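You operate a simulated robot arm through the tools that you are given. There is no shell and no other tool. Be economical: measure what you need, move in short steps, check, and stop when the job is done.

Carry out the task below with a simulated two-armed robot. There is one attempt and no reset: what you move stays moved.

TASK
Take the check cloth from the plank top and lay it out flat on the chest top.

The check looks at the end state, three seconds after you hand in, the way a careful person would. Anything else that was tipped, shoved, dropped, spilled or broken makes it a failure. Flat cloth is picked up by pressing the open fingertips on it (5 to 10 N) and closing them slowly along it; thin cloth reads only 2 to 8 mm in the jaws.

THE ROBOT
Two 7-joint arms with two-finger parallel grippers on one trunk, on a base that drives. Base frame: it is fixed to the floor where the robot stands at the start and does not move with it; the origin is under the middle of the robot, x ahead of it, y to its left, z up; the surface under the hand at the start is at about z = 760. Readings come in mm, rad, newtons and seconds.
The left shoulder is at the start at [50, 158, 1033], the right one opposite. With the tool pointing down near the work surface each hand reaches from about 240 to 660 mm from the robot's upright axis, wherever it stands, measured 20 degrees to its own side. Places, roughly: chest top [0, -2400, 800]. Payload 3.91 kg a hand.
The tool frame of a hand sits at the grasp point between the pads (the TCP): z along the fingers, y along the line on which they close. The tips reach 30 mm beyond it. The gripper opens to 110 mm. The fingers are 20 mm wide and 10 mm thick; the gripper's body (48 by 112 mm) begins 55 mm behind the TCP.
Orientation is that of the tool frame in the base frame, as a unit quaternion [w, x, y, z]. With the fingers straight down and closing along the base's y, the tool's x points along the base's -x, its y along +y and its z along -z.

THE INTERFACE
- The arms move only by the tool move_arm. It takes "left_rows", "right_rows" or both (then of equal length, played together; a hand with none holds still); each is text: rows parted by semicolons, each of 7 numbers parted by spaces: the closure, from 0 (fully open) to 1 (shut), then the shift along the base's x, y, z in units of 50 mm (1.0 is 50 mm), then the turn, a rotation vector about the base's x, y, z in units of 4 degrees (1.0 is 4 degrees). In form: jaw tx ty tz ax ay az; .... A call has 1 to 8 rows; each row shifts and turns the commanded pose from where the row before left it. A call with a number of a shift or a turn outside -1 to 1 is refused whole. Rows are played at 5 a second. More than 50 mm and 0.15 rad between two rows, or a gripper value outside its range, and nothing of the call is played. Where a pose cannot be reached the arm comes as near as it can. A force on the tool above 40 N (or 10 N above the force at the start of the call, whichever is more), or a blocked arm, ends the call early, and 0.2 s more pass. The fingers move at their own pace (about 153 mm/s each) and stop on an object; they squeeze with about 35 N. The grip force told is the motor's: it shows also when the fingers shut on nothing. Time passes only in rows, and 0.2 s behind the last, so rows that do not move let the fingers close. It gives the time, the measured TCP pose, the force on the tool (base axes), the opening and the grip force at its end, in the units of the frame above (readings bear some noise), with the torque about the TCP (base axes, N m) and any sound that the robot's microphone picked up.
- Cameras (640 x 400 px; columns grow to the right, rows downward): "scene" is now at [113.9, -27.5, 1163.8]; the picture's right is [-0.26, -0.97, 0.00], its down [-0.56, 0.15, -0.82] and it looks along [0.79, -0.21, -0.58] (base axes); focal length 281 px, centre (320, 200). "left" rides on the left gripper at [72, -17, -103] in its tool frame; the picture's right is [0.23, 0.97, 0.00], its down [-0.76, 0.18, -0.62] and it looks along [-0.61, 0.14, 0.78] (tool axes); focal length 222 px, centre (320, 200). "right" rides on the right gripper at [72, 17, -103] in its tool frame; the picture's right is [-0.23, 0.97, 0.00], its down [-0.76, -0.18, -0.62] and it looks along [-0.61, -0.14, 0.78] (tool axes); focal length 222 px, centre (320, 200). There is no depth. A picture from a camera that has moved, and an enlarged one, comes with that camera's place and axes in the base frame and with its lens. The place of the scene camera against the robot may be out by one fixed shift of up to 18 mm in any direction.
- snapshot(camera): a new picture of that camera. It takes no simulated time.
- lift_body(by): slides the trunk up (or, below 0, down) by that many mm; the arms and the scene camera ride with it, the base frame stays. It gives what a move gives, with no picture.
- drive_base(legs): drives the robot by 1 to 6 legs, each [ahead, turn to the left] in mm and rad, along the robot's own axes; the way and the turn of a leg run together, so that a leg with both is an arc; at most 1500 mm and 3.142 rad a leg. The arms and the cameras ride along, it lands a little off, and it stops where it bumps. It gives what a move gives.
- pan_tilt(pan, tilt): turns the head with the scene camera to pan (to the left, within 1.396 rad either way) and tilt (down, from -0.506 to 1.204), counted from straight ahead of the robot. It gives what a move gives.
- zoom(camera, box): a new picture of the part [left, top, right, bottom] of that camera's present view, enlarged. It takes no simulated time.
- close_job(): hands the job in; it is judged then, once.

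Go step by step. Nothing tells you exact positions but the pictures and the camera data: compare them with the known pose of the tool, close in by small moves and look again before you grip or let go. The budget is 120 turns and 88 pictures, counting those below and the enlarged ones. Unless the task says otherwise, let go and move clear before handing in, and close with one line.

The tools are called after "Emit:" by a JSON object that holds its "op" and its "data". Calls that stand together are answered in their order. move_arm: Moves the arms, as the interface text tells. Its arguments: {"type":"object","properties":{"left_rows":{"type":"string"},"right_rows":{"type":"string"}},"required":[]} The other tools are called the same way: lift_body (by) slides the trunk up or down; drive_base (legs) drives the base; pan_tilt (pan, tilt) turns the head that bears the scene camera; snapshot (camera) takes a picture; zoom (camera, box) takes an enlarged picture of a part of a camera's view; close_job () hands the job in.

At the start:

```text
time: 0.0
left_tool_pos: [423.8, 53.0, 943.7]
left_tcp_rot: [-0.001, 0.001, 1.0, 0.0]
left_contact_force: [0.1, 0.3, -0.2]
left_ft_torque: [0.0, -0.01, 0.01]
left_grip_width: 110.1
left_grip_force: 0.2
right_tool_pos: [484.0, -311.0, 948.7]
right_tcp_rot: [0.0, 0.001, 1.0, 0.0]
right_contact_force: [0.8, 0.5, 0.0]
right_ft_torque: [0.03, -0.02, -0.05]
right_grip_width: 110.1
right_grip_force: 0.1
trunk travel left (down, up): [-275.0, 207.0]
robot x, y, heading: [-0.8, 1.3, -0.001]
head pan, tilt: [-0.264, 0.614]
```

scene: 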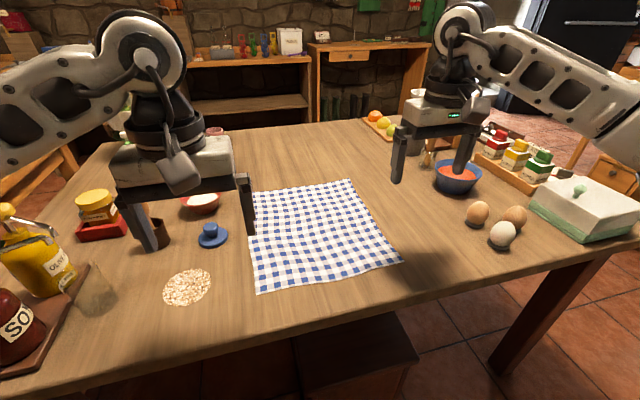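
right: 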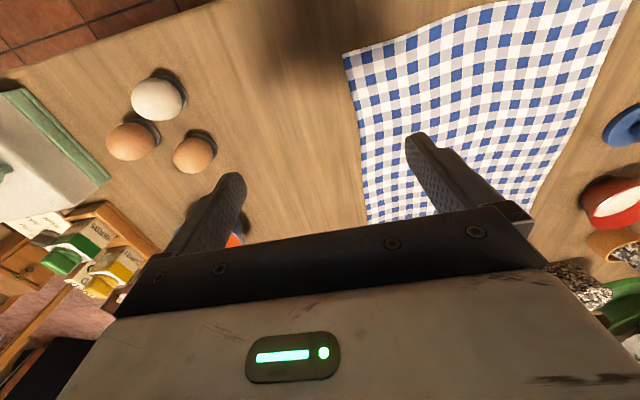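
left: 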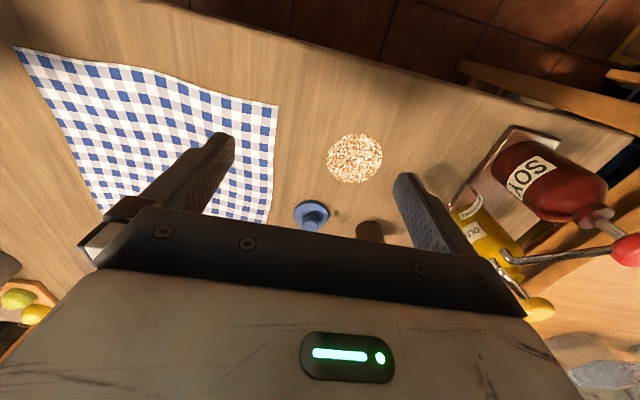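

The blue check cloth lies at about x 440–750, y −275–0, and both hand cameras agree on its near corners: (439, 3) and (446, −275). Before gripping I'll look toward the chest on the right.

Emit:
{"op": "pan_tilt", "data": {"pan": -1.39, "tilt": 0.3}}

Emit:
{"op": "snapshot", "data": {"camera": "scene"}}

```text
time: 1.4
left_tool_pos: [422.9, 53.7, 943.9]
left_tcp_rot: [0.001, 0.0, 1.0, 0.001]
left_contact_force: [0.9, 0.7, -0.2]
left_ft_torque: [-0.02, -0.01, -0.01]
left_grip_width: 109.9
left_grip_force: 0.1
right_tool_pos: [484.3, -311.9, 948.7]
right_tcp_rot: [0.001, 0.0, 1.0, 0.0]
right_contact_force: [-0.1, 0.6, 0.6]
right_ft_torque: [0.02, 0.0, 0.02]
right_grip_width: 110.3
right_grip_force: 0.1
trunk travel left (down, up): [-275.0, 207.0]
robot x, y, heading: [5.9, 2.7, -0.001]
head pan, tilt: [-1.389, 0.3]
```

```text
84 pictures are left
camera scene: at [45.9, -96.4, 1192.5], right [-0.98, -0.18, 0.0], down [-0.05, 0.29, -0.96], along [0.17, -0.94, -0.3], focal length 281 px, centre (320, 200)
```

scene: 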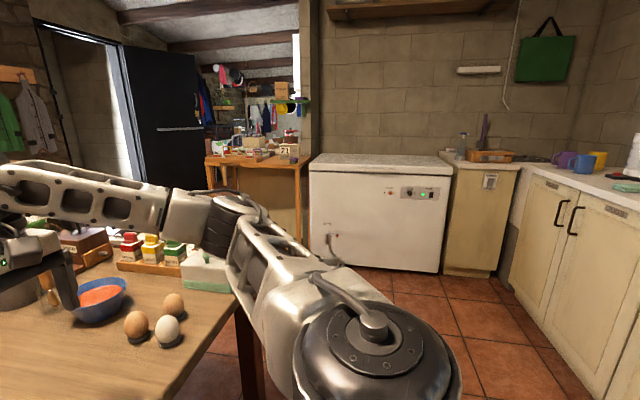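

The chest freezer's top front edge is at about y −2030, spanning x −490 to 450. Next I bring both hands above the near corners, with the jaws about 40 mm open.

Emit:
{"op": "move_arm", "data": {"left_rows": "0.64 0.227 -0.56 -0.83 0 0 0; 0.64 0.227 -0.56 -0.83 0 0 0; 0.64 0.227 -0.56 -0.83 0 0 0; 0.64 0 0 0 0 0 0", "right_rows": "0.64 -0.133 0.42 -0.86 0 0 0; 0.64 -0.133 0.42 -0.86 0 0 0; 0.64 -0.133 0.42 -0.86 0 0 0; 0.64 0 0 0 0 0 0"}}

Emit:
{"op": "pan_tilt", "data": {"pan": -0.264, "tilt": 0.75}}

Emit:
{"op": "snapshot", "data": {"camera": "left"}}

Emit:
{"op": "snapshot", "data": {"camera": "right"}}

Emit:
{"op": "snapshot", "data": {"camera": "scene"}}

```text
refused: row 1 steps farther than a row can; nothing moved
```

```text
time: 2.7
left_tool_pos: [423.5, 53.0, 943.9]
left_tcp_rot: [0.0, 0.0, 1.0, 0.001]
left_contact_force: [0.7, 0.4, -0.9]
left_ft_torque: [0.01, -0.02, 0.0]
left_grip_width: 109.9
left_grip_force: 0.0
right_tool_pos: [484.3, -311.5, 948.0]
right_tcp_rot: [0.0, 0.001, 1.0, 0.001]
right_contact_force: [0.4, -1.0, -0.3]
right_ft_torque: [0.03, 0.03, 0.0]
right_grip_width: 109.9
right_grip_force: 0.0
trunk travel left (down, up): [-275.0, 207.0]
robot x, y, heading: [0.4, 0.8, -0.001]
head pan, tilt: [-0.264, 0.75]
```

```text
83 pictures are left
camera left: at [351.2, 36.4, 1046.2], right [-0.23, 0.97, 0.0], down [0.76, 0.18, 0.62], along [0.61, 0.14, -0.78], focal length 222 px, centre (320, 200)
```

left: 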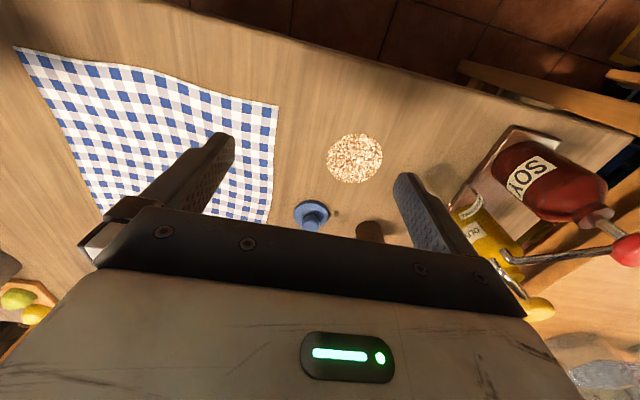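

```text
82 pictures are left
camera right: at [411.2, -295.4, 1051.5], right [0.23, 0.97, 0.0], down [0.76, -0.18, 0.62], along [0.61, -0.14, -0.78], focal length 222 px, centre (320, 200)
```

right: 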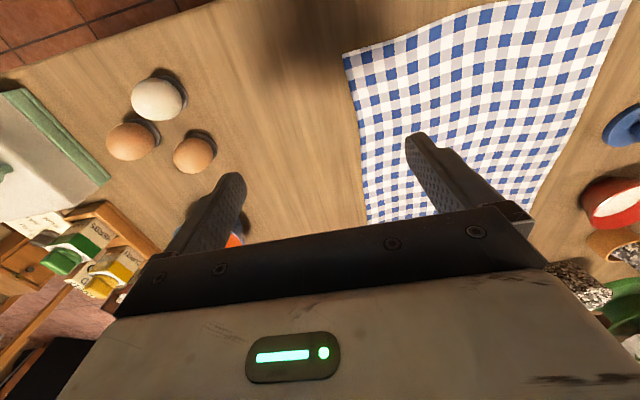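

```text
81 pictures are left
camera scene: at [109.0, -26.3, 1152.2], right [-0.26, -0.97, 0.0], down [-0.66, 0.18, -0.73], along [0.71, -0.19, -0.68], focal length 281 px, centre (320, 200)
```

scene: 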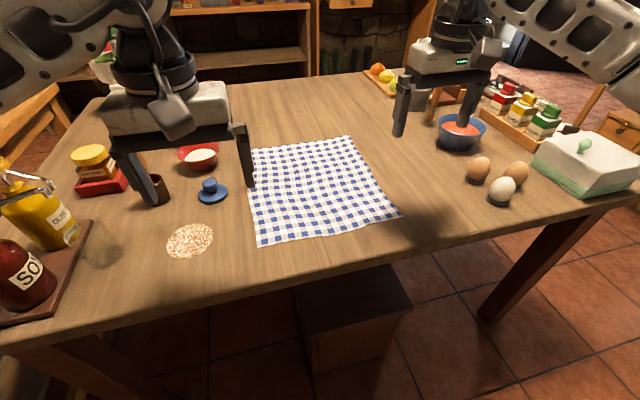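

The call was refused because each row's total shift has to stay under 50 mm. I'll use the same path in smaller steps.

Emit:
{"op": "move_arm", "data": {"left_rows": "0.64 0.17 -0.42 -0.62 0 0 0; 0.64 0.17 -0.42 -0.62 0 0 0; 0.64 0.17 -0.42 -0.62 0 0 0; 0.64 0.17 -0.42 -0.62 0 0 0; 0.64 0 0 0 0 0 0", "right_rows": "0.64 -0.1 0.315 -0.645 0 0 0; 0.64 -0.1 0.315 -0.645 0 0 0; 0.64 -0.1 0.315 -0.645 0 0 0; 0.64 -0.1 0.315 -0.645 0 0 0; 0.64 0 0 0 0 0 0"}}

Emit:
{"op": "snapshot", "data": {"camera": "left"}}

Emit:
{"op": "snapshot", "data": {"camera": "right"}}

Emit:
{"op": "snapshot", "data": {"camera": "scene"}}

```text
time: 3.9
left_tool_pos: [457.4, -29.1, 820.2]
left_tcp_rot: [-0.001, 0.001, 1.0, 0.0]
left_contact_force: [0.4, -0.3, -0.4]
left_ft_torque: [0.02, 0.02, 0.03]
left_grip_width: 40.0
left_grip_force: 0.1
right_tool_pos: [463.9, -247.3, 819.4]
right_tcp_rot: [0.0, 0.0, 1.0, 0.0]
right_contact_force: [-0.9, -0.1, -0.4]
right_ft_torque: [-0.01, -0.02, 0.01]
right_grip_width: 39.3
right_grip_force: 0.2
trunk travel left (down, up): [-275.0, 207.0]
robot x, y, heading: [2.3, -0.3, -0.001]
head pan, tilt: [-0.264, 0.75]
```

```text
80 pictures are left
camera left: at [384.9, -47.7, 922.1], right [-0.23, 0.97, 0.0], down [0.76, 0.18, 0.62], along [0.61, 0.14, -0.78], focal length 222 px, centre (320, 200)
```

left: 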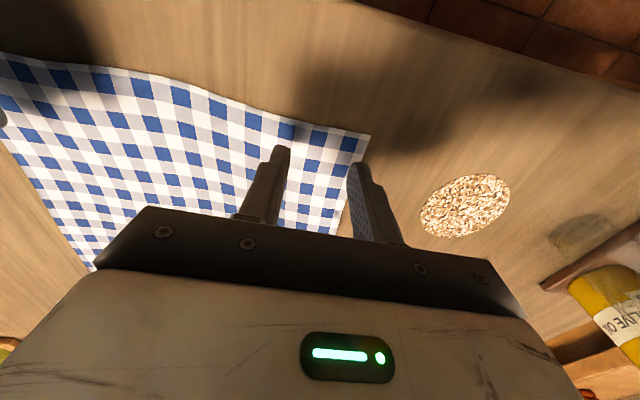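

```text
79 pictures are left
camera right: at [391.2, -231.0, 922.9], right [0.23, 0.97, 0.0], down [0.76, -0.18, 0.62], along [0.61, -0.14, -0.78], focal length 222 px, centre (320, 200)
```

right: 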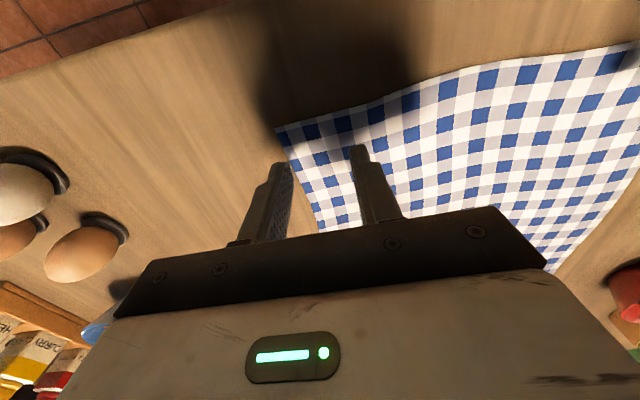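

```text
78 pictures are left
camera scene: at [109.1, -26.2, 1152.2], right [-0.26, -0.97, 0.0], down [-0.66, 0.18, -0.73], along [0.71, -0.19, -0.68], focal length 281 px, centre (320, 200)
```

scene: 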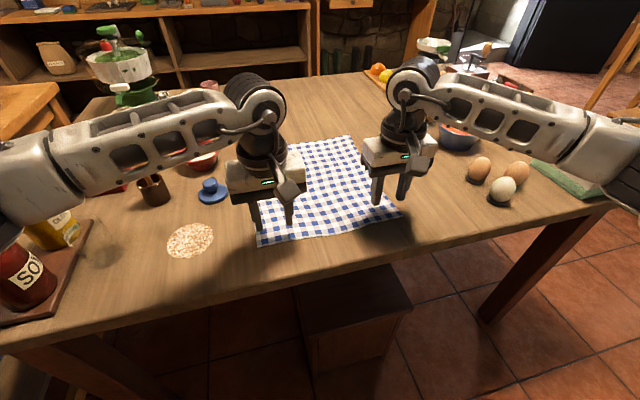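

Both corners are confirmed at about (442, 4) and (444, −276). I shift each hand 8 mm inward and lower until nearly touching.

Emit:
{"op": "move_arm", "data": {"left_rows": "0.64 0 -0.16 -0.25 0 0 0; 0.64 0 0 -0.25 0 0 0; 0.64 0 0 -0.06 0 0 0", "right_rows": "0.64 0 0.16 -0.25 0 0 0; 0.64 0 0 -0.25 0 0 0; 0.64 0 0 -0.06 0 0 0"}}

```text
time: 4.7
left_tool_pos: [458.6, -39.1, 792.7]
left_tcp_rot: [0.0, 0.0, 1.0, 0.0]
left_contact_force: [0.0, 0.6, 0.4]
left_ft_torque: [-0.01, -0.01, 0.01]
left_grip_width: 39.4
left_grip_force: 0.1
right_tool_pos: [463.7, -241.6, 792.2]
right_tcp_rot: [0.0, 0.0, 1.0, 0.0]
right_contact_force: [-0.8, 0.8, 0.4]
right_ft_torque: [-0.02, 0.03, 0.0]
right_grip_width: 39.8
right_grip_force: 0.0
trunk travel left (down, up): [-275.0, 207.0]
robot x, y, heading: [0.2, 0.2, -0.0]
head pan, tilt: [-0.264, 0.75]
```

Emit:
{"op": "move_arm", "data": {"left_rows": "0.64 0 0 -0.05 0 0 0", "right_rows": "0.64 0 0 -0.05 0 0 0"}}

```text
time: 5.1
left_tool_pos: [457.1, -38.4, 790.6]
left_tcp_rot: [0.001, 0.0, 1.0, -0.001]
left_contact_force: [1.9, 0.8, 7.6]
left_ft_torque: [0.1, -0.07, 0.0]
left_grip_width: 39.7
left_grip_force: 0.0
right_tool_pos: [463.1, -239.5, 791.5]
right_tcp_rot: [0.003, 0.0, 1.0, 0.0]
right_contact_force: [-1.0, -0.4, 10.0]
right_ft_torque: [-0.05, 0.07, -0.02]
right_grip_width: 39.6
right_grip_force: 0.0
trunk travel left (down, up): [-275.0, 207.0]
robot x, y, heading: [-0.2, 2.4, -0.003]
head pan, tilt: [-0.264, 0.75]
```

Both tips press at 7.6 N and 10 N, so I close slowly.

Emit:
{"op": "move_arm", "data": {"left_rows": "0.68 0 0 0 0 0 0; 0.73 0 0 0 0 0 0; 0.78 0 0 0 0 0 0; 0.83 0 0 0 0 0 0; 0.88 0 0 0 0 0 0; 0.93 0 0 0 0 0 0; 1 0 0 0 0 0 0; 1 0 0 0 0 0 0", "right_rows": "0.68 0 0 0 0 0 0; 0.73 0 0 0 0 0 0; 0.78 0 0 0 0 0 0; 0.83 0 0 0 0 0 0; 0.88 0 0 0 0 0 0; 0.93 0 0 0 0 0 0; 1 0 0 0 0 0 0; 1 0 0 0 0 0 0"}}

Emit:
{"op": "snapshot", "data": {"camera": "left"}}

Emit:
{"op": "snapshot", "data": {"camera": "right"}}

```text
time: 6.9
left_tool_pos: [455.7, -37.9, 792.4]
left_tcp_rot: [0.002, 0.0, 1.0, 0.0]
left_contact_force: [0.4, -0.6, 14.7]
left_ft_torque: [0.03, 0.0, 0.03]
left_grip_width: 0.0
left_grip_force: 35.1
right_tool_pos: [464.2, -238.8, 792.4]
right_tcp_rot: [0.002, 0.0, 1.0, 0.0]
right_contact_force: [1.3, 2.0, 19.8]
right_ft_torque: [0.04, 0.07, -0.03]
right_grip_width: 2.5
right_grip_force: 35.2
trunk travel left (down, up): [-275.0, 207.0]
robot x, y, heading: [2.2, -1.6, -0.004]
head pan, tilt: [-0.264, 0.75]
```

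```text
77 pictures are left
camera left: at [383.8, -54.7, 893.4], right [-0.23, 0.97, 0.0], down [0.76, 0.18, 0.63], along [0.61, 0.14, -0.78], focal length 222 px, centre (320, 200)
```

left: 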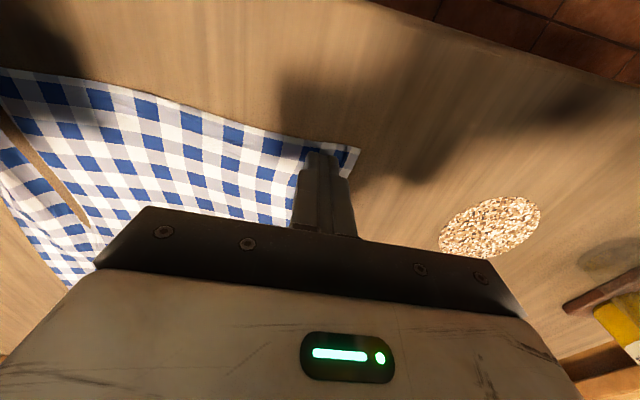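

```text
76 pictures are left
camera right: at [389.9, -223.1, 894.3], right [0.23, 0.97, 0.0], down [0.76, -0.18, 0.63], along [0.61, -0.14, -0.78], focal length 222 px, centre (320, 200)
```

right: 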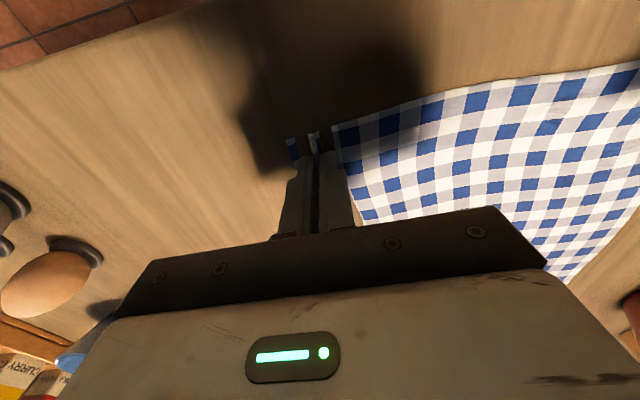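

The right hand holds a fold at 2.5 mm, but the left shut on nothing. I raise the left hand, reopen it and look.

Emit:
{"op": "move_arm", "data": {"left_rows": "1 0 0 0.4 0 0 0; 0.64 0 0 0.2 0 0 0; 0.64 0 0 0 0 0 0"}}

Emit:
{"op": "snapshot", "data": {"camera": "left"}}

Emit:
{"op": "snapshot", "data": {"camera": "scene"}}

```text
time: 7.7
left_tool_pos: [457.2, -38.1, 821.8]
left_tcp_rot: [0.002, 0.0, 1.0, 0.0]
left_contact_force: [-0.1, -0.3, -0.4]
left_ft_torque: [0.02, 0.05, 0.01]
left_grip_width: 39.8
left_grip_force: 0.0
right_tool_pos: [463.2, -239.0, 791.5]
right_tcp_rot: [0.002, 0.0, 1.0, 0.0]
right_contact_force: [-4.3, 1.2, 24.6]
right_ft_torque: [0.05, 0.17, 0.01]
right_grip_width: 2.6
right_grip_force: 35.4
trunk travel left (down, up): [-275.0, 207.0]
robot x, y, heading: [-7.0, -3.1, 0.003]
head pan, tilt: [-0.264, 0.75]
```

```text
75 pictures are left
camera left: at [383.9, -54.6, 923.1], right [-0.23, 0.97, 0.0], down [0.76, 0.18, 0.62], along [0.61, 0.14, -0.78], focal length 222 px, centre (320, 200)
```

left: 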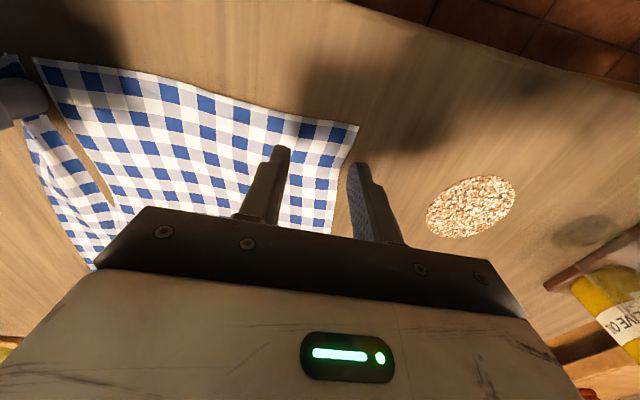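

```text
74 pictures are left
camera scene: at [107.1, -25.3, 1152.5], right [-0.26, -0.97, 0.0], down [-0.66, 0.18, -0.73], along [0.71, -0.19, -0.68], focal length 281 px, centre (320, 200)
```

scene: 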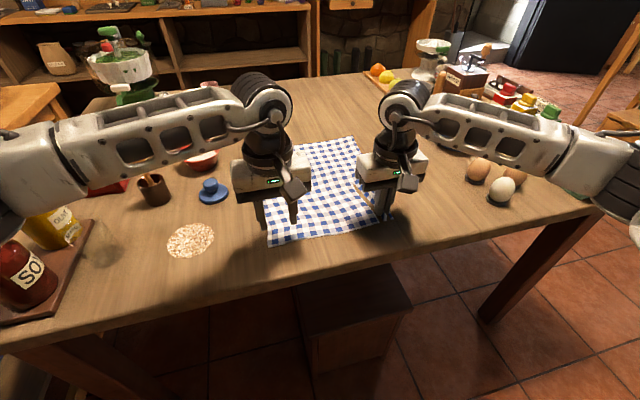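

The cloth corner has moved to about (437, −15). I shift the left hand inward to y −52 and press again, easing the right hand up slightly.

Emit:
{"op": "move_arm", "data": {"left_rows": "0.64 0 -0.28 -0.2 0 0 0; 0.64 0 0 -0.34 0 0 0; 0.64 0 0 -0.08 0 0 0; 0.64 0 0 0 0 0 0", "right_rows": "1 0 0 0.04 0 0 0; 1 0 0 0 0 0 0; 1 0 0 0 0 0 0; 1 0 0 0 0 0 0"}}

```text
time: 8.7
left_tool_pos: [457.1, -52.6, 792.2]
left_tcp_rot: [0.003, 0.0, 1.0, -0.001]
left_contact_force: [-1.9, 2.9, 18.3]
left_ft_torque: [0.26, 0.05, 0.01]
left_grip_width: 39.6
left_grip_force: 0.2
right_tool_pos: [462.8, -240.1, 792.3]
right_tcp_rot: [0.0, 0.0, 1.0, -0.001]
right_contact_force: [0.2, 1.8, 5.3]
right_ft_torque: [0.03, -0.02, -0.01]
right_grip_width: 2.7
right_grip_force: 35.0
trunk travel left (down, up): [-275.0, 207.0]
robot x, y, heading: [-4.1, 0.9, 0.001]
head pan, tilt: [-0.264, 0.75]
```

Emit:
{"op": "move_arm", "data": {"left_rows": "0.64 0 0 0.014 0 0 0; 0.69 0 0 0 0 0 0; 0.74 0 0 0 0 0 0; 0.79 0 0 0 0 0 0; 0.84 0 0 0 0 0 0; 0.89 0 0 0 0 0 0; 0.95 0 0 0 0 0 0; 1 0 0 0 0 0 0"}}

Emit:
{"op": "move_arm", "data": {"left_rows": "1 0 0 0 0 0 0; 1 0 0 0 0 0 0"}}

Emit:
{"op": "snapshot", "data": {"camera": "left"}}

```text
time: 10.5
left_tool_pos: [457.4, -52.1, 790.7]
left_tcp_rot: [0.002, 0.0, 1.0, -0.001]
left_contact_force: [-0.6, -0.7, 24.5]
left_ft_torque: [0.02, 0.06, 0.02]
left_grip_width: 0.2
left_grip_force: 35.0
right_tool_pos: [462.3, -239.5, 793.5]
right_tcp_rot: [0.001, 0.0, 1.0, 0.0]
right_contact_force: [0.0, 1.2, 0.3]
right_ft_torque: [0.05, -0.03, 0.05]
right_grip_width: 2.3
right_grip_force: 35.2
trunk travel left (down, up): [-275.0, 207.0]
robot x, y, heading: [-0.1, -4.0, 0.001]
head pan, tilt: [-0.264, 0.75]
```

```text
time: 11.1
left_tool_pos: [455.3, -53.2, 792.1]
left_tcp_rot: [0.002, 0.0, 1.0, 0.0]
left_contact_force: [-1.6, 0.6, 25.0]
left_ft_torque: [0.01, 0.06, 0.07]
left_grip_width: 0.1
left_grip_force: 34.6
right_tool_pos: [462.8, -240.7, 793.0]
right_tcp_rot: [0.001, 0.0, 1.0, -0.001]
right_contact_force: [0.0, 1.5, 0.2]
right_ft_torque: [0.06, 0.02, 0.01]
right_grip_width: 2.5
right_grip_force: 34.4
trunk travel left (down, up): [-275.0, 207.0]
robot x, y, heading: [2.1, -2.4, -0.004]
head pan, tilt: [-0.264, 0.75]
```

```text
73 pictures are left
camera left: at [384.1, -69.8, 893.4], right [-0.23, 0.97, 0.0], down [0.76, 0.18, 0.63], along [0.61, 0.14, -0.78], focal length 222 px, centre (320, 200)
```

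left: 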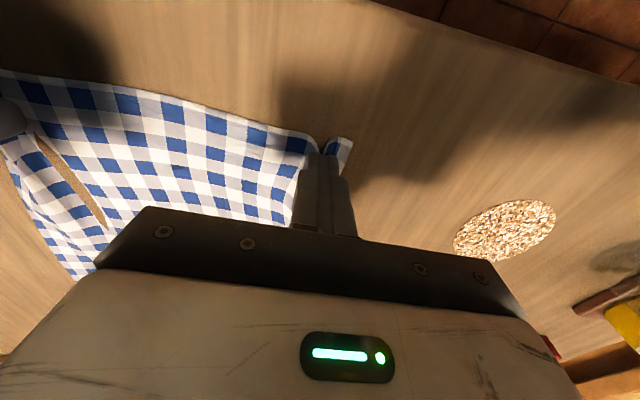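

The fold slipped beneath the left tips. I retry with a wider opening and a lighter press, easing up a hair while closing.

Emit:
{"op": "move_arm", "data": {"left_rows": "1 0 0 0.4 0 0 0; 0.55 0 0 0.2 0 0 0; 0.55 0 0 0 0 0 0"}}

Emit:
{"op": "snapshot", "data": {"camera": "left"}}

```text
time: 11.9
left_tool_pos: [457.4, -53.7, 817.4]
left_tcp_rot: [0.0, 0.0, 1.0, 0.0]
left_contact_force: [0.3, -0.2, 0.0]
left_ft_torque: [0.01, 0.0, -0.01]
left_grip_width: 49.6
left_grip_force: 0.0
right_tool_pos: [464.4, -240.0, 793.1]
right_tcp_rot: [0.001, 0.0, 1.0, -0.001]
right_contact_force: [1.3, -0.4, 3.6]
right_ft_torque: [0.02, -0.03, 0.03]
right_grip_width: 2.6
right_grip_force: 35.1
trunk travel left (down, up): [-275.0, 207.0]
robot x, y, heading: [-0.7, 2.0, -0.001]
head pan, tilt: [-0.264, 0.75]
```

```text
72 pictures are left
camera left: at [384.8, -69.8, 921.1], right [-0.23, 0.97, 0.0], down [0.76, 0.18, 0.62], along [0.61, 0.14, -0.78], focal length 222 px, centre (320, 200)
```

left: 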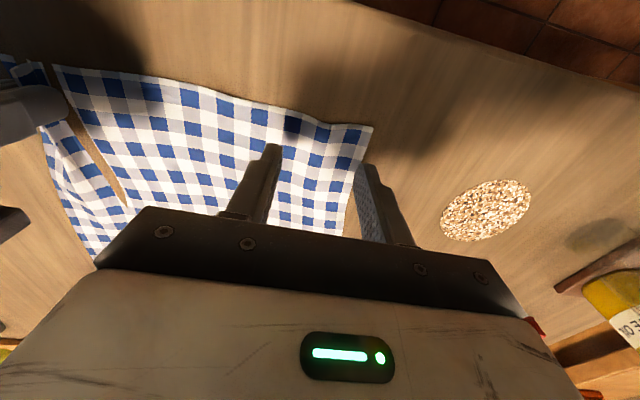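

Emit:
{"op": "move_arm", "data": {"left_rows": "0.55 0.1 -0.14 -0.2 0 0 0; 0.55 0 0 -0.3 0 0 0; 0.55 0 0 0 0 0 0"}}

```text
time: 12.7
left_tool_pos: [462.3, -60.3, 794.3]
left_tcp_rot: [0.0, 0.0, 1.0, 0.0]
left_contact_force: [-1.2, 0.1, 0.1]
left_ft_torque: [0.04, 0.01, -0.02]
left_grip_width: 49.5
left_grip_force: 0.1
right_tool_pos: [463.4, -240.7, 790.9]
right_tcp_rot: [0.001, -0.001, 1.0, 0.0]
right_contact_force: [1.3, 0.2, 4.6]
right_ft_torque: [-0.04, -0.03, -0.01]
right_grip_width: 2.6
right_grip_force: 34.8
trunk travel left (down, up): [-275.0, 207.0]
robot x, y, heading: [0.8, -0.7, -0.001]
head pan, tilt: [-0.264, 0.75]
```

Emit:
{"op": "move_arm", "data": {"left_rows": "0.55 0 0 -0.06 0 0 0; 0.55 0 0 0 0 0 0"}}

```text
time: 13.3
left_tool_pos: [461.6, -60.3, 792.0]
left_tcp_rot: [0.0, -0.001, 1.0, 0.0]
left_contact_force: [1.0, 0.9, 2.9]
left_ft_torque: [0.04, 0.03, -0.03]
left_grip_width: 49.5
left_grip_force: 0.0
right_tool_pos: [463.2, -241.0, 792.7]
right_tcp_rot: [-0.001, 0.0, 1.0, 0.0]
right_contact_force: [0.8, 0.2, 4.5]
right_ft_torque: [-0.02, -0.04, -0.01]
right_grip_width: 2.3
right_grip_force: 35.2
trunk travel left (down, up): [-275.0, 207.0]
robot x, y, heading: [1.0, -1.5, -0.0]
head pan, tilt: [-0.264, 0.75]
```

Emit:
{"op": "move_arm", "data": {"left_rows": "0.55 0 0 -0.012 0 0 0; 0.55 0 0 0 0 0 0"}}

```text
time: 13.9
left_tool_pos: [461.7, -59.4, 791.7]
left_tcp_rot: [0.001, 0.001, 1.0, -0.001]
left_contact_force: [0.4, 0.8, 5.9]
left_ft_torque: [0.05, 0.02, 0.02]
left_grip_width: 49.7
left_grip_force: 0.1
right_tool_pos: [463.9, -240.2, 791.9]
right_tcp_rot: [0.0, 0.0, 1.0, 0.001]
right_contact_force: [0.4, -1.3, 2.7]
right_ft_torque: [-0.03, -0.04, 0.01]
right_grip_width: 2.5
right_grip_force: 35.1
trunk travel left (down, up): [-275.0, 207.0]
robot x, y, heading: [4.9, -2.0, -0.001]
head pan, tilt: [-0.264, 0.75]
```

Emit:
{"op": "move_arm", "data": {"left_rows": "0.57 0 0 -0.01 0 0 0; 0.61 0 0 0 0 0 0; 0.65 0 0 0 0 0 0; 0.69 0 0 0 0 0 0; 0.73 0 0 0 0 0 0; 0.77 0 0 0 0 0 0; 0.81 0 0 0 0 0 0; 0.85 0 0 0 0 0 0"}}

Emit:
{"op": "snapshot", "data": {"camera": "left"}}

```text
time: 15.7
left_tool_pos: [461.8, -60.5, 791.7]
left_tcp_rot: [0.001, -0.001, 1.0, -0.001]
left_contact_force: [-0.1, -2.0, 20.5]
left_ft_torque: [0.04, 0.06, 0.02]
left_grip_width: 14.6
left_grip_force: 0.0
right_tool_pos: [463.9, -240.2, 792.4]
right_tcp_rot: [0.0, 0.0, 1.0, -0.001]
right_contact_force: [-0.7, 0.0, -0.2]
right_ft_torque: [0.03, 0.01, 0.01]
right_grip_width: 2.4
right_grip_force: 35.3
trunk travel left (down, up): [-275.0, 207.0]
robot x, y, heading: [-3.2, -0.1, 0.001]
head pan, tilt: [-0.264, 0.75]
```

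```text
71 pictures are left
camera left: at [389.2, -77.1, 893.4], right [-0.23, 0.97, 0.0], down [0.76, 0.18, 0.62], along [0.61, 0.14, -0.78], focal length 222 px, centre (320, 200)
```

left: 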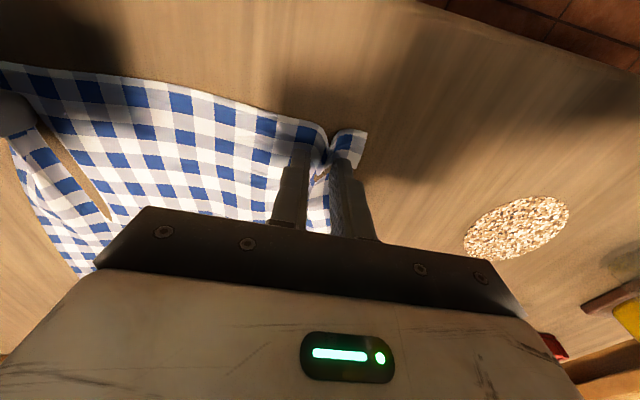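

A clear ridge stands between the left fingers, so I finish closing.

Emit:
{"op": "move_arm", "data": {"left_rows": "0.88 0 0 0 0 0 0; 0.91 0 0 0 0 0 0; 0.94 0 0 0 0 0 0; 0.97 0 0 0 0 0 0; 1 0 0 0 0 0 0; 1 0 0 0 0 0 0"}}

Emit:
{"op": "snapshot", "data": {"camera": "left"}}

```text
time: 17.1
left_tool_pos: [462.3, -60.6, 789.8]
left_tcp_rot: [0.001, 0.0, 1.0, -0.001]
left_contact_force: [1.0, -2.7, 21.9]
left_ft_torque: [-0.08, 0.03, 0.04]
left_grip_width: 2.0
left_grip_force: 34.8
right_tool_pos: [464.2, -238.8, 792.5]
right_tcp_rot: [0.002, 0.0, 1.0, 0.0]
right_contact_force: [-1.1, 4.6, 0.7]
right_ft_torque: [0.16, 0.01, 0.03]
right_grip_width: 2.2
right_grip_force: 34.4
trunk travel left (down, up): [-275.0, 207.0]
robot x, y, heading: [-2.9, 0.5, 0.001]
head pan, tilt: [-0.264, 0.75]
```

```text
70 pictures are left
camera left: at [389.1, -77.0, 893.4], right [-0.23, 0.97, 0.0], down [0.76, 0.18, 0.62], along [0.61, 0.14, -0.78], focal length 222 px, centre (320, 200)
```

left: 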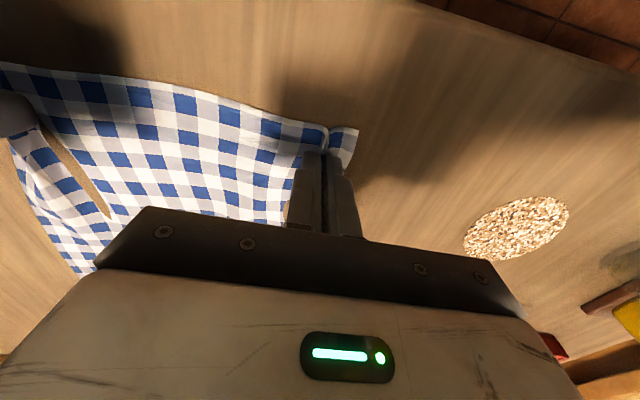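

Both hands now hold a fold (2.0 and 2.2 mm). I lift both together by 100 mm and look.

Emit:
{"op": "move_arm", "data": {"left_rows": "1 0 0 0.4 0 0 0; 1 0 0 0.4 0 0 0; 1 0 0 0.4 0 0 0; 1 0 0 0.4 0 0 0; 1 0 0 0.4 0 0 0; 1 0 0 0 0 0 0", "right_rows": "1 0 0 0.4 0 0 0; 1 0 0 0.4 0 0 0; 1 0 0 0.4 0 0 0; 1 0 0 0.4 0 0 0; 1 0 0 0.4 0 0 0; 1 0 0 0 0 0 0"}}

Emit:
{"op": "snapshot", "data": {"camera": "scene"}}

```text
time: 18.5
left_tool_pos: [462.0, -60.8, 890.9]
left_tcp_rot: [0.001, 0.0, 1.0, 0.0]
left_contact_force: [0.3, -4.9, -0.2]
left_ft_torque: [-0.14, -0.02, 0.07]
left_grip_width: 1.8
left_grip_force: 35.1
right_tool_pos: [464.2, -240.1, 891.0]
right_tcp_rot: [0.0, 0.0, 1.0, 0.0]
right_contact_force: [-0.7, 5.1, -0.6]
right_ft_torque: [0.14, 0.03, -0.01]
right_grip_width: 2.8
right_grip_force: 35.0
trunk travel left (down, up): [-275.0, 207.0]
robot x, y, heading: [-1.7, -2.0, 0.003]
head pan, tilt: [-0.264, 0.75]
```

```text
69 pictures are left
camera scene: at [109.0, -26.2, 1152.2], right [-0.26, -0.97, 0.0], down [-0.66, 0.18, -0.73], along [0.71, -0.19, -0.68], focal length 281 px, centre (320, 200)
```

scene: 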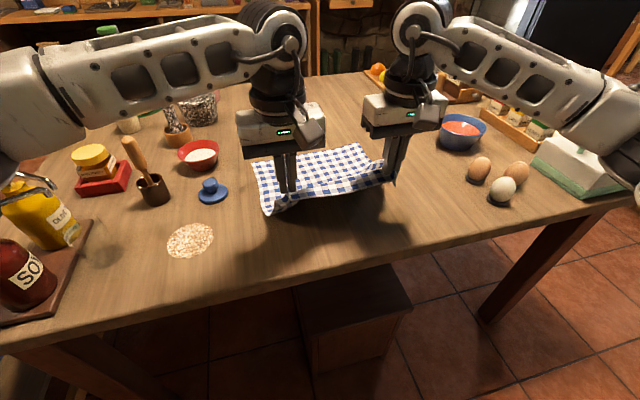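

The cloth comes up cleanly. I relax the lateral tension a little and raise both the arms and the trunk so the cloth hangs free.

Emit:
{"op": "move_arm", "data": {"left_rows": "1 0 -0.03 0.4 0 0 0; 1 0 0 0.4 0 0 0; 1 0 0 0.4 0 0 0; 1 0 0 0.4 0 0 0; 1 0 0 0.4 0 0 0; 1 0 0 0 0 0 0", "right_rows": "1 0 0.03 0.4 0 0 0; 1 0 0 0.4 0 0 0; 1 0 0 0.4 0 0 0; 1 0 0 0.4 0 0 0; 1 0 0 0.4 0 0 0; 1 0 0 0 0 0 0"}}

Emit:
{"op": "lift_body", "data": {"by": 100}}

Emit:
{"op": "lift_body", "data": {"by": 100}}

Emit:
{"op": "snapshot", "data": {"camera": "scene"}}

```text
time: 19.9
left_tool_pos: [461.5, -62.1, 989.2]
left_tcp_rot: [0.0, 0.0, 1.0, 0.0]
left_contact_force: [-0.4, -1.4, 0.9]
left_ft_torque: [-0.05, -0.03, 0.05]
left_grip_width: 2.0
left_grip_force: 35.5
right_tool_pos: [463.3, -238.3, 990.8]
right_tcp_rot: [0.0, -0.001, 1.0, 0.0]
right_contact_force: [0.2, 1.0, -0.9]
right_ft_torque: [0.07, 0.04, 0.02]
right_grip_width: 2.4
right_grip_force: 35.0
trunk travel left (down, up): [-275.0, 207.0]
robot x, y, heading: [-0.4, 0.7, 0.001]
head pan, tilt: [-0.264, 0.75]
```

```text
time: 21.2
left_tool_pos: [461.6, -61.3, 1089.5]
left_tcp_rot: [0.0, 0.0, 1.0, 0.001]
left_contact_force: [-0.4, -2.0, -0.3]
left_ft_torque: [-0.06, -0.02, 0.04]
left_grip_width: 2.1
left_grip_force: 35.3
right_tool_pos: [464.9, -238.8, 1090.6]
right_tcp_rot: [0.0, 0.0, 1.0, 0.0]
right_contact_force: [-0.1, 1.5, 0.3]
right_ft_torque: [0.04, 0.01, 0.02]
right_grip_width: 2.5
right_grip_force: 35.0
trunk travel left (down, up): [-375.0, 107.0]
robot x, y, heading: [-0.3, 0.5, -0.003]
head pan, tilt: [-0.264, 0.75]
```

```text
time: 22.6
left_tool_pos: [461.7, -61.9, 1189.1]
left_tcp_rot: [-0.001, 0.0, 1.0, 0.0]
left_contact_force: [0.1, -1.5, -0.1]
left_ft_torque: [-0.03, 0.0, 0.01]
left_grip_width: 2.0
left_grip_force: 34.9
right_tool_pos: [465.6, -239.0, 1191.9]
right_tcp_rot: [0.0, 0.0, 1.0, 0.0]
right_contact_force: [0.3, 1.5, -0.2]
right_ft_torque: [0.05, -0.03, 0.01]
right_grip_width: 2.4
right_grip_force: 34.9
trunk travel left (down, up): [-475.0, 7.0]
robot x, y, heading: [-0.5, 0.9, 0.004]
head pan, tilt: [-0.264, 0.75]
```

```text
68 pictures are left
camera scene: at [109.2, -26.3, 1352.1], right [-0.26, -0.97, 0.0], down [-0.66, 0.18, -0.73], along [0.71, -0.19, -0.68], focal length 281 px, centre (320, 200)
```

scene: 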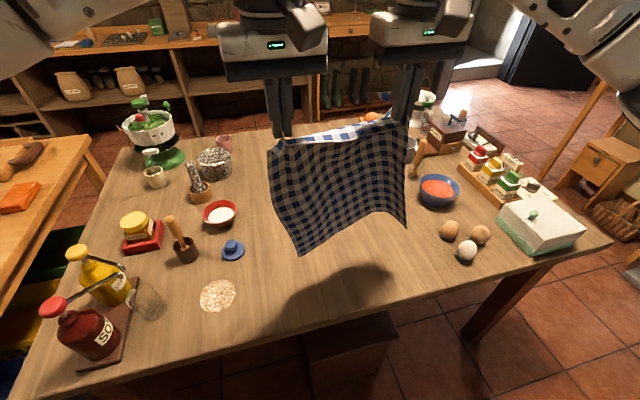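

The cloth hangs freely from both hands, clear of everything. Before backing out I check the sides and the way to the chest.

Emit:
{"op": "pan_tilt", "data": {"pan": 1.39, "tilt": 0.5}}

Emit:
{"op": "snapshot", "data": {"camera": "scene"}}

Emit:
{"op": "pan_tilt", "data": {"pan": -1.39, "tilt": 0.5}}

Emit:
{"op": "snapshot", "data": {"camera": "scene"}}

```text
time: 24.3
left_tool_pos: [461.3, -61.4, 1189.4]
left_tcp_rot: [0.0, 0.0, 1.0, 0.0]
left_contact_force: [0.1, -2.1, 0.3]
left_ft_torque: [-0.05, 0.01, 0.05]
left_grip_width: 2.2
left_grip_force: 35.6
right_tool_pos: [463.7, -238.5, 1192.0]
right_tcp_rot: [0.0, 0.0, 1.0, 0.001]
right_contact_force: [0.1, 1.2, -0.2]
right_ft_torque: [0.05, 0.0, -0.01]
right_grip_width: 2.5
right_grip_force: 35.2
trunk travel left (down, up): [-475.0, 7.0]
robot x, y, heading: [-0.6, 0.3, 0.006]
head pan, tilt: [1.389, 0.499]
```

```text
67 pictures are left
camera scene: at [45.5, 84.9, 1374.2], right [0.98, -0.18, 0.0], down [-0.09, -0.47, -0.88], along [0.16, 0.86, -0.48], focal length 281 px, centre (320, 200)
```

scene: 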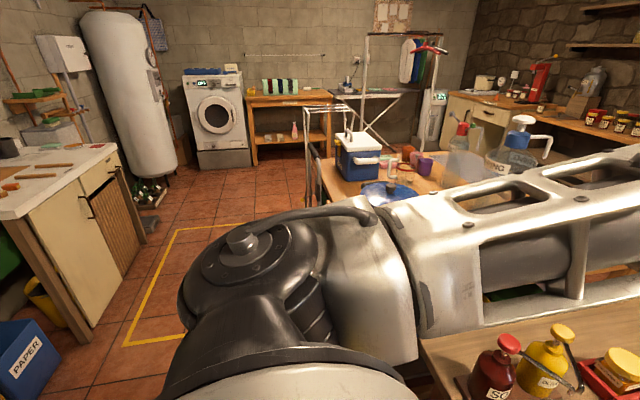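

```text
time: 26.7
left_tool_pos: [463.0, -61.0, 1189.8]
left_tcp_rot: [0.0, 0.001, 1.0, 0.0]
left_contact_force: [1.1, -2.0, -0.3]
left_ft_torque: [-0.06, -0.01, 0.05]
left_grip_width: 1.9
left_grip_force: 34.8
right_tool_pos: [463.6, -237.9, 1191.5]
right_tcp_rot: [0.001, 0.0, 1.0, 0.0]
right_contact_force: [0.0, 1.7, -0.1]
right_ft_torque: [0.07, 0.0, 0.0]
right_grip_width: 2.8
right_grip_force: 35.5
trunk travel left (down, up): [-475.0, 7.0]
robot x, y, heading: [3.0, -2.3, 0.001]
head pan, tilt: [-1.389, 0.499]
```

```text
66 pictures are left
camera scene: at [45.5, -94.1, 1374.2], right [-0.98, -0.18, 0.0], down [-0.09, 0.47, -0.88], along [0.16, -0.86, -0.48], focal length 281 px, centre (320, 200)
```

scene: 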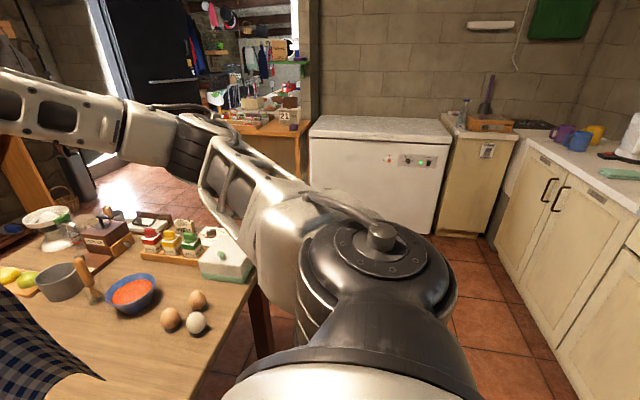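

The floor is clear in a corridor of x −950 to 330. I back out 350 mm, turn right, drive toward the chest and square up, stopping well short.

Emit:
{"op": "drive_base", "data": {"legs": [[-350, 0], [0, -1.34]]}}

Emit:
{"op": "pan_tilt", "data": {"pan": 0, "tilt": 0.6}}

Emit:
{"op": "snapshot", "data": {"camera": "scene"}}

```text
time: 32.3
left_tool_pos: [-306.3, -464.1, 1189.6]
left_tcp_rot: [0.0, 0.628, 0.779, 0.001]
left_contact_force: [-1.5, -1.2, -0.6]
left_ft_torque: [-0.05, 0.05, 0.06]
left_grip_width: 1.6
left_grip_force: 34.8
right_tool_pos: [-479.5, -504.6, 1191.4]
right_tcp_rot: [0.001, 0.627, 0.779, 0.0]
right_contact_force: [2.2, 1.0, -1.0]
right_ft_torque: [0.02, -0.06, 0.05]
right_grip_width: 2.7
right_grip_force: 34.8
trunk travel left (down, up): [-475.0, 7.0]
robot x, y, heading: [-345.4, 0.2, -1.354]
head pan, tilt: [-1.389, 0.499]
```

```text
time: 33.8
left_tool_pos: [-306.9, -464.2, 1189.4]
left_tcp_rot: [0.0, 0.627, 0.779, -0.001]
left_contact_force: [-1.6, 0.0, 0.4]
left_ft_torque: [-0.01, 0.06, 0.06]
left_grip_width: 2.0
left_grip_force: 34.8
right_tool_pos: [-480.1, -504.4, 1190.8]
right_tcp_rot: [-0.001, 0.627, 0.779, -0.001]
right_contact_force: [2.4, 0.5, -0.7]
right_ft_torque: [0.01, -0.05, 0.01]
right_grip_width: 2.6
right_grip_force: 35.2
trunk travel left (down, up): [-475.0, 7.0]
robot x, y, heading: [-348.7, 1.2, -1.36]
head pan, tilt: [0.0, 0.6]
```

```text
65 pictures are left
camera scene: at [-329.2, -129.8, 1365.1], right [-0.98, -0.21, 0.0], down [-0.12, 0.55, -0.83], along [0.17, -0.81, -0.56], focal length 281 px, centre (320, 200)
```

scene: 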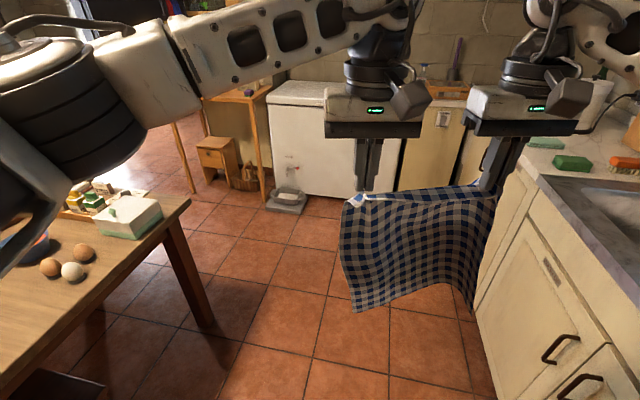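

The path is clear, except for a litter tray on the floor in front of the chest's left part (x 180–400). I aim for x ≈ −150 to stay away from it.

Emit:
{"op": "drive_base", "data": {"legs": [[0, -0.075], [1300, 0], [0, -0.136]]}}

Emit:
{"op": "snapshot", "data": {"camera": "scene"}}

```text
time: 41.4
left_tool_pos: [-226.7, -1749.9, 1188.6]
left_tcp_rot: [0.0, 0.706, 0.708, -0.001]
left_contact_force: [-2.0, 0.7, -0.4]
left_ft_torque: [-0.04, 0.05, 0.08]
left_grip_width: 1.7
left_grip_force: 35.2
right_tool_pos: [-403.8, -1751.5, 1191.3]
right_tcp_rot: [0.0, 0.707, 0.708, 0.0]
right_contact_force: [1.0, -0.1, -0.3]
right_ft_torque: [-0.01, -0.05, 0.04]
right_grip_width: 2.4
right_grip_force: 34.9
trunk travel left (down, up): [-475.0, 7.0]
robot x, y, heading: [-168.0, -1289.0, -1.566]
head pan, tilt: [0.0, 0.6]
```

```text
64 pictures are left
camera scene: at [-177.3, -1420.6, 1365.1], right [-1.0, 0.0, 0.0], down [0.0, 0.56, -0.83], along [0.0, -0.83, -0.56], focal length 281 px, centre (320, 200)
```

scene: 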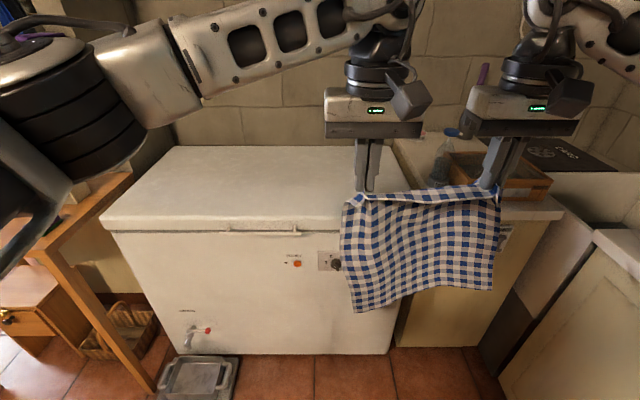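

The robot now faces the chest, with the cloth hanging at z ≈ 875, above the chest top. I centre the hands in front of the robot (cloth mid x ≈ −165) and then creep forward.

Emit:
{"op": "move_arm", "data": {"left_rows": "1 0.5 0 0 0 0 0; 1 0.5 0 0 0 0 0; 1 0.5 0 0 0 0 0; 1 0.5 0 0 0 0 0; 1 0.5 0 0 0 0 0; 1 0.5 0 0 0 0 0; 1 0 0 0 0 0 0", "right_rows": "1 0.5 0 0 0 0 0; 1 0.5 0 0 0 0 0; 1 0.5 0 0 0 0 0; 1 0.5 0 0 0 0 0; 1 0.5 0 0 0 0 0; 1 0.5 0 0 0 0 0; 1 0 0 0 0 0 0"}}

Emit:
{"op": "drive_base", "data": {"legs": [[300, 0]]}}

Emit:
{"op": "pan_tilt", "data": {"pan": 0, "tilt": 0.8}}

Emit:
{"op": "snapshot", "data": {"camera": "scene"}}

```text
time: 43.0
left_tool_pos: [-77.0, -1749.7, 1188.6]
left_tcp_rot: [0.0, 0.707, 0.707, 0.0]
left_contact_force: [-2.2, 0.4, -0.7]
left_ft_torque: [-0.02, 0.07, 0.08]
left_grip_width: 1.6
left_grip_force: 35.2
right_tool_pos: [-253.8, -1752.7, 1190.7]
right_tcp_rot: [0.001, 0.706, 0.708, -0.001]
right_contact_force: [1.8, -0.6, -0.3]
right_ft_torque: [0.01, -0.08, 0.03]
right_grip_width: 2.9
right_grip_force: 35.0
trunk travel left (down, up): [-475.0, 7.0]
robot x, y, heading: [-170.0, -1287.5, -1.57]
head pan, tilt: [0.0, 0.6]
```

```text
time: 45.1
left_tool_pos: [-75.0, -2050.8, 1188.8]
left_tcp_rot: [0.0, 0.706, 0.708, 0.0]
left_contact_force: [-1.4, 0.5, -0.5]
left_ft_torque: [0.03, 0.04, 0.04]
left_grip_width: 1.9
left_grip_force: 34.9
right_tool_pos: [-251.9, -2053.9, 1190.7]
right_tcp_rot: [0.001, 0.707, 0.707, 0.0]
right_contact_force: [1.3, -0.2, -0.9]
right_ft_torque: [0.03, -0.06, 0.02]
right_grip_width: 2.8
right_grip_force: 34.6
trunk travel left (down, up): [-475.0, 7.0]
robot x, y, heading: [-164.6, -1590.6, -1.566]
head pan, tilt: [0.0, 0.6]
```

```text
time: 45.8
left_tool_pos: [-76.4, -2050.2, 1188.5]
left_tcp_rot: [0.0, 0.707, 0.708, 0.0]
left_contact_force: [-0.8, -0.3, -0.1]
left_ft_torque: [-0.01, 0.03, 0.08]
left_grip_width: 1.8
left_grip_force: 34.7
right_tool_pos: [-252.8, -2053.5, 1191.2]
right_tcp_rot: [0.0, 0.706, 0.709, 0.0]
right_contact_force: [1.7, 1.2, -0.6]
right_ft_torque: [0.02, -0.07, 0.07]
right_grip_width: 2.5
right_grip_force: 34.9
trunk travel left (down, up): [-475.0, 7.0]
robot x, y, heading: [-166.3, -1585.1, -1.567]
head pan, tilt: [0.0, 0.799]
```

```text
63 pictures are left
camera scene: at [-176.0, -1713.4, 1348.3], right [-1.0, 0.0, 0.0], down [0.0, 0.72, -0.7], along [0.0, -0.7, -0.72], focal length 281 px, centre (320, 200)
```

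scene: 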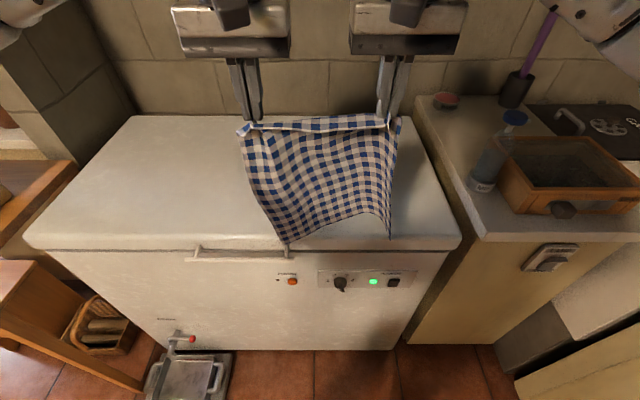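

The chest top front edge is at y ≈ −2088, with x running −500 to 510. I drive 140 mm closer, then reach forward with the hands.

Emit:
{"op": "drive_base", "data": {"legs": [[140, 0]]}}

Emit:
{"op": "move_arm", "data": {"left_rows": "1 0 -0.6 0 0 0 0; 1 0 -0.6 0 0 0 0; 1 0 -0.6 0 0 0 0; 1 0 -0.6 0 0 0 0; 1 0 -0.6 0 0 0 0; 1 0 -0.6 0 0 0 0; 1 0 -0.6 0 0 0 0; 1 0 0 0 0 0 0", "right_rows": "1 0 -0.6 0 0 0 0; 1 0 -0.6 0 0 0 0; 1 0 -0.6 0 0 0 0; 1 0 -0.6 0 0 0 0; 1 0 -0.6 0 0 0 0; 1 0 -0.6 0 0 0 0; 1 0 -0.6 0 0 0 0; 1 0 0 0 0 0 0"}}

Emit:
{"op": "snapshot", "data": {"camera": "scene"}}

```text
time: 47.1
left_tool_pos: [-75.6, -2191.4, 1189.4]
left_tcp_rot: [-0.001, 0.707, 0.708, 0.001]
left_contact_force: [-2.7, 0.1, -1.4]
left_ft_torque: [0.03, 0.06, 0.07]
left_grip_width: 1.9
left_grip_force: 34.9
right_tool_pos: [-251.6, -2195.4, 1190.0]
right_tcp_rot: [0.0, 0.705, 0.709, 0.0]
right_contact_force: [1.3, -0.3, -0.3]
right_ft_torque: [0.06, -0.08, 0.07]
right_grip_width: 2.5
right_grip_force: 35.4
trunk travel left (down, up): [-475.0, 7.0]
robot x, y, heading: [-163.0, -1731.8, -1.569]
head pan, tilt: [0.0, 0.799]
```

```text
time: 49.0
left_tool_pos: [-70.6, -2333.5, 1180.6]
left_tcp_rot: [-0.005, 0.71, 0.704, -0.004]
left_contact_force: [-33.1, -1.8, -0.1]
left_ft_torque: [-0.09, 0.99, 0.35]
left_grip_width: 2.6
left_grip_force: 35.4
left hand out of reach, approached as far as the arm can: row 5, 6, 7
right_tool_pos: [-259.7, -2335.7, 1180.1]
right_tcp_rot: [0.004, 0.701, 0.713, 0.005]
right_contact_force: [32.9, 2.4, 0.4]
right_ft_torque: [0.09, -1.03, 0.08]
right_grip_width: 2.6
right_grip_force: 35.2
right hand out of reach, approached as far as the arm can: row 5, 6, 7
trunk travel left (down, up): [-475.0, 7.0]
robot x, y, heading: [-163.1, -1729.3, -1.57]
head pan, tilt: [0.0, 0.799]
```

```text
62 pictures are left
camera scene: at [-175.6, -1853.8, 1348.2], right [-1.0, 0.0, 0.0], down [0.0, 0.72, -0.7], along [0.0, -0.7, -0.72], focal length 281 px, centre (320, 200)
```

scene: 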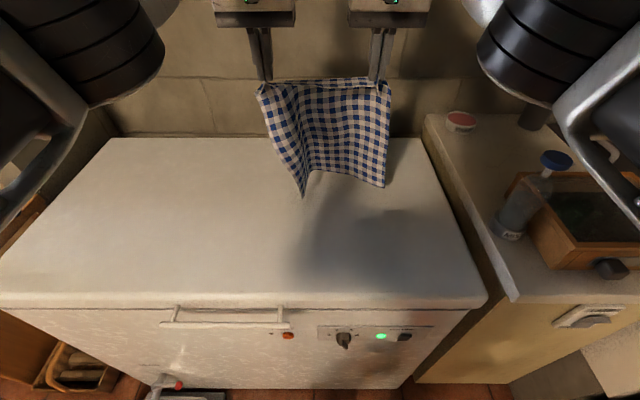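

The hands hit their reach limit and spread, stretching the cloth. I back off, relax the tension, and will tilt the fingers forward to extend the reach.

Emit:
{"op": "move_arm", "data": {"left_rows": "1 0 0.5 0 0 0 0; 1 0 0.5 0 0 0 0; 1 0 0.5 0 0 0 0; 1 0 0 0 0 0 0", "right_rows": "1 0 0.5 0 0 0 0; 1 0 0.5 0 0 0 0; 1 0 0.5 0 0 0 0; 1 0 0 0 0 0 0"}}

```text
time: 50.0
left_tool_pos: [-65.5, -2260.3, 1182.2]
left_tcp_rot: [-0.001, 0.705, 0.709, 0.0]
left_contact_force: [-1.0, -0.9, 0.3]
left_ft_torque: [0.01, 0.05, 0.03]
left_grip_width: 0.1
left_grip_force: 35.3
right_tool_pos: [-267.8, -2261.9, 1180.8]
right_tcp_rot: [0.0, 0.707, 0.707, 0.0]
right_contact_force: [0.3, 0.7, -0.3]
right_ft_torque: [-0.06, -0.01, -0.01]
right_grip_width: 2.4
right_grip_force: 35.1
trunk travel left (down, up): [-475.0, 7.0]
robot x, y, heading: [-167.3, -1727.6, -1.573]
head pan, tilt: [0.0, 0.799]
```

The left jaw reads 0.1 mm, so the cloth may have slipped out. I look right away.

Emit:
{"op": "snapshot", "data": {"camera": "scene"}}

Emit:
{"op": "snapshot", "data": {"camera": "left"}}

```text
61 pictures are left
camera scene: at [-175.6, -1853.9, 1348.1], right [-1.0, 0.0, 0.0], down [0.0, 0.72, -0.7], along [0.0, -0.7, -0.72], focal length 281 px, centre (320, 200)
```

scene: 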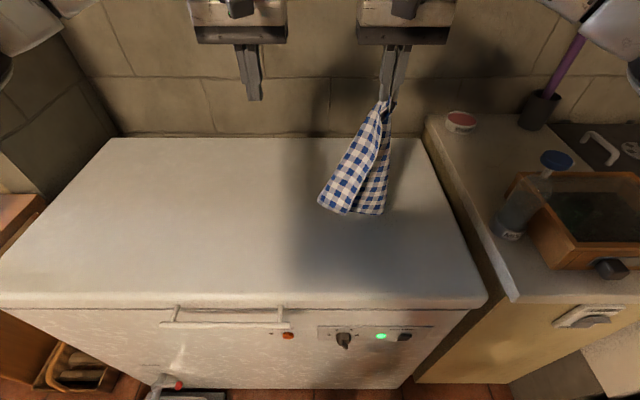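

```text
60 pictures are left
camera left: at [-82.2, -2187.7, 1283.4], right [0.97, 0.23, 0.0], down [0.18, -0.76, 0.62], along [0.14, -0.61, -0.78], focal length 222 px, centre (320, 200)
```

left: 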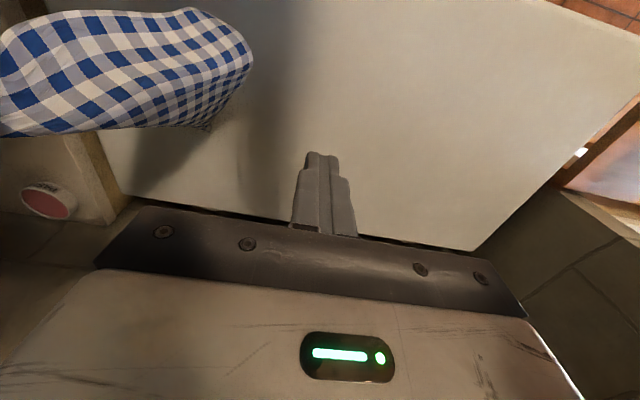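

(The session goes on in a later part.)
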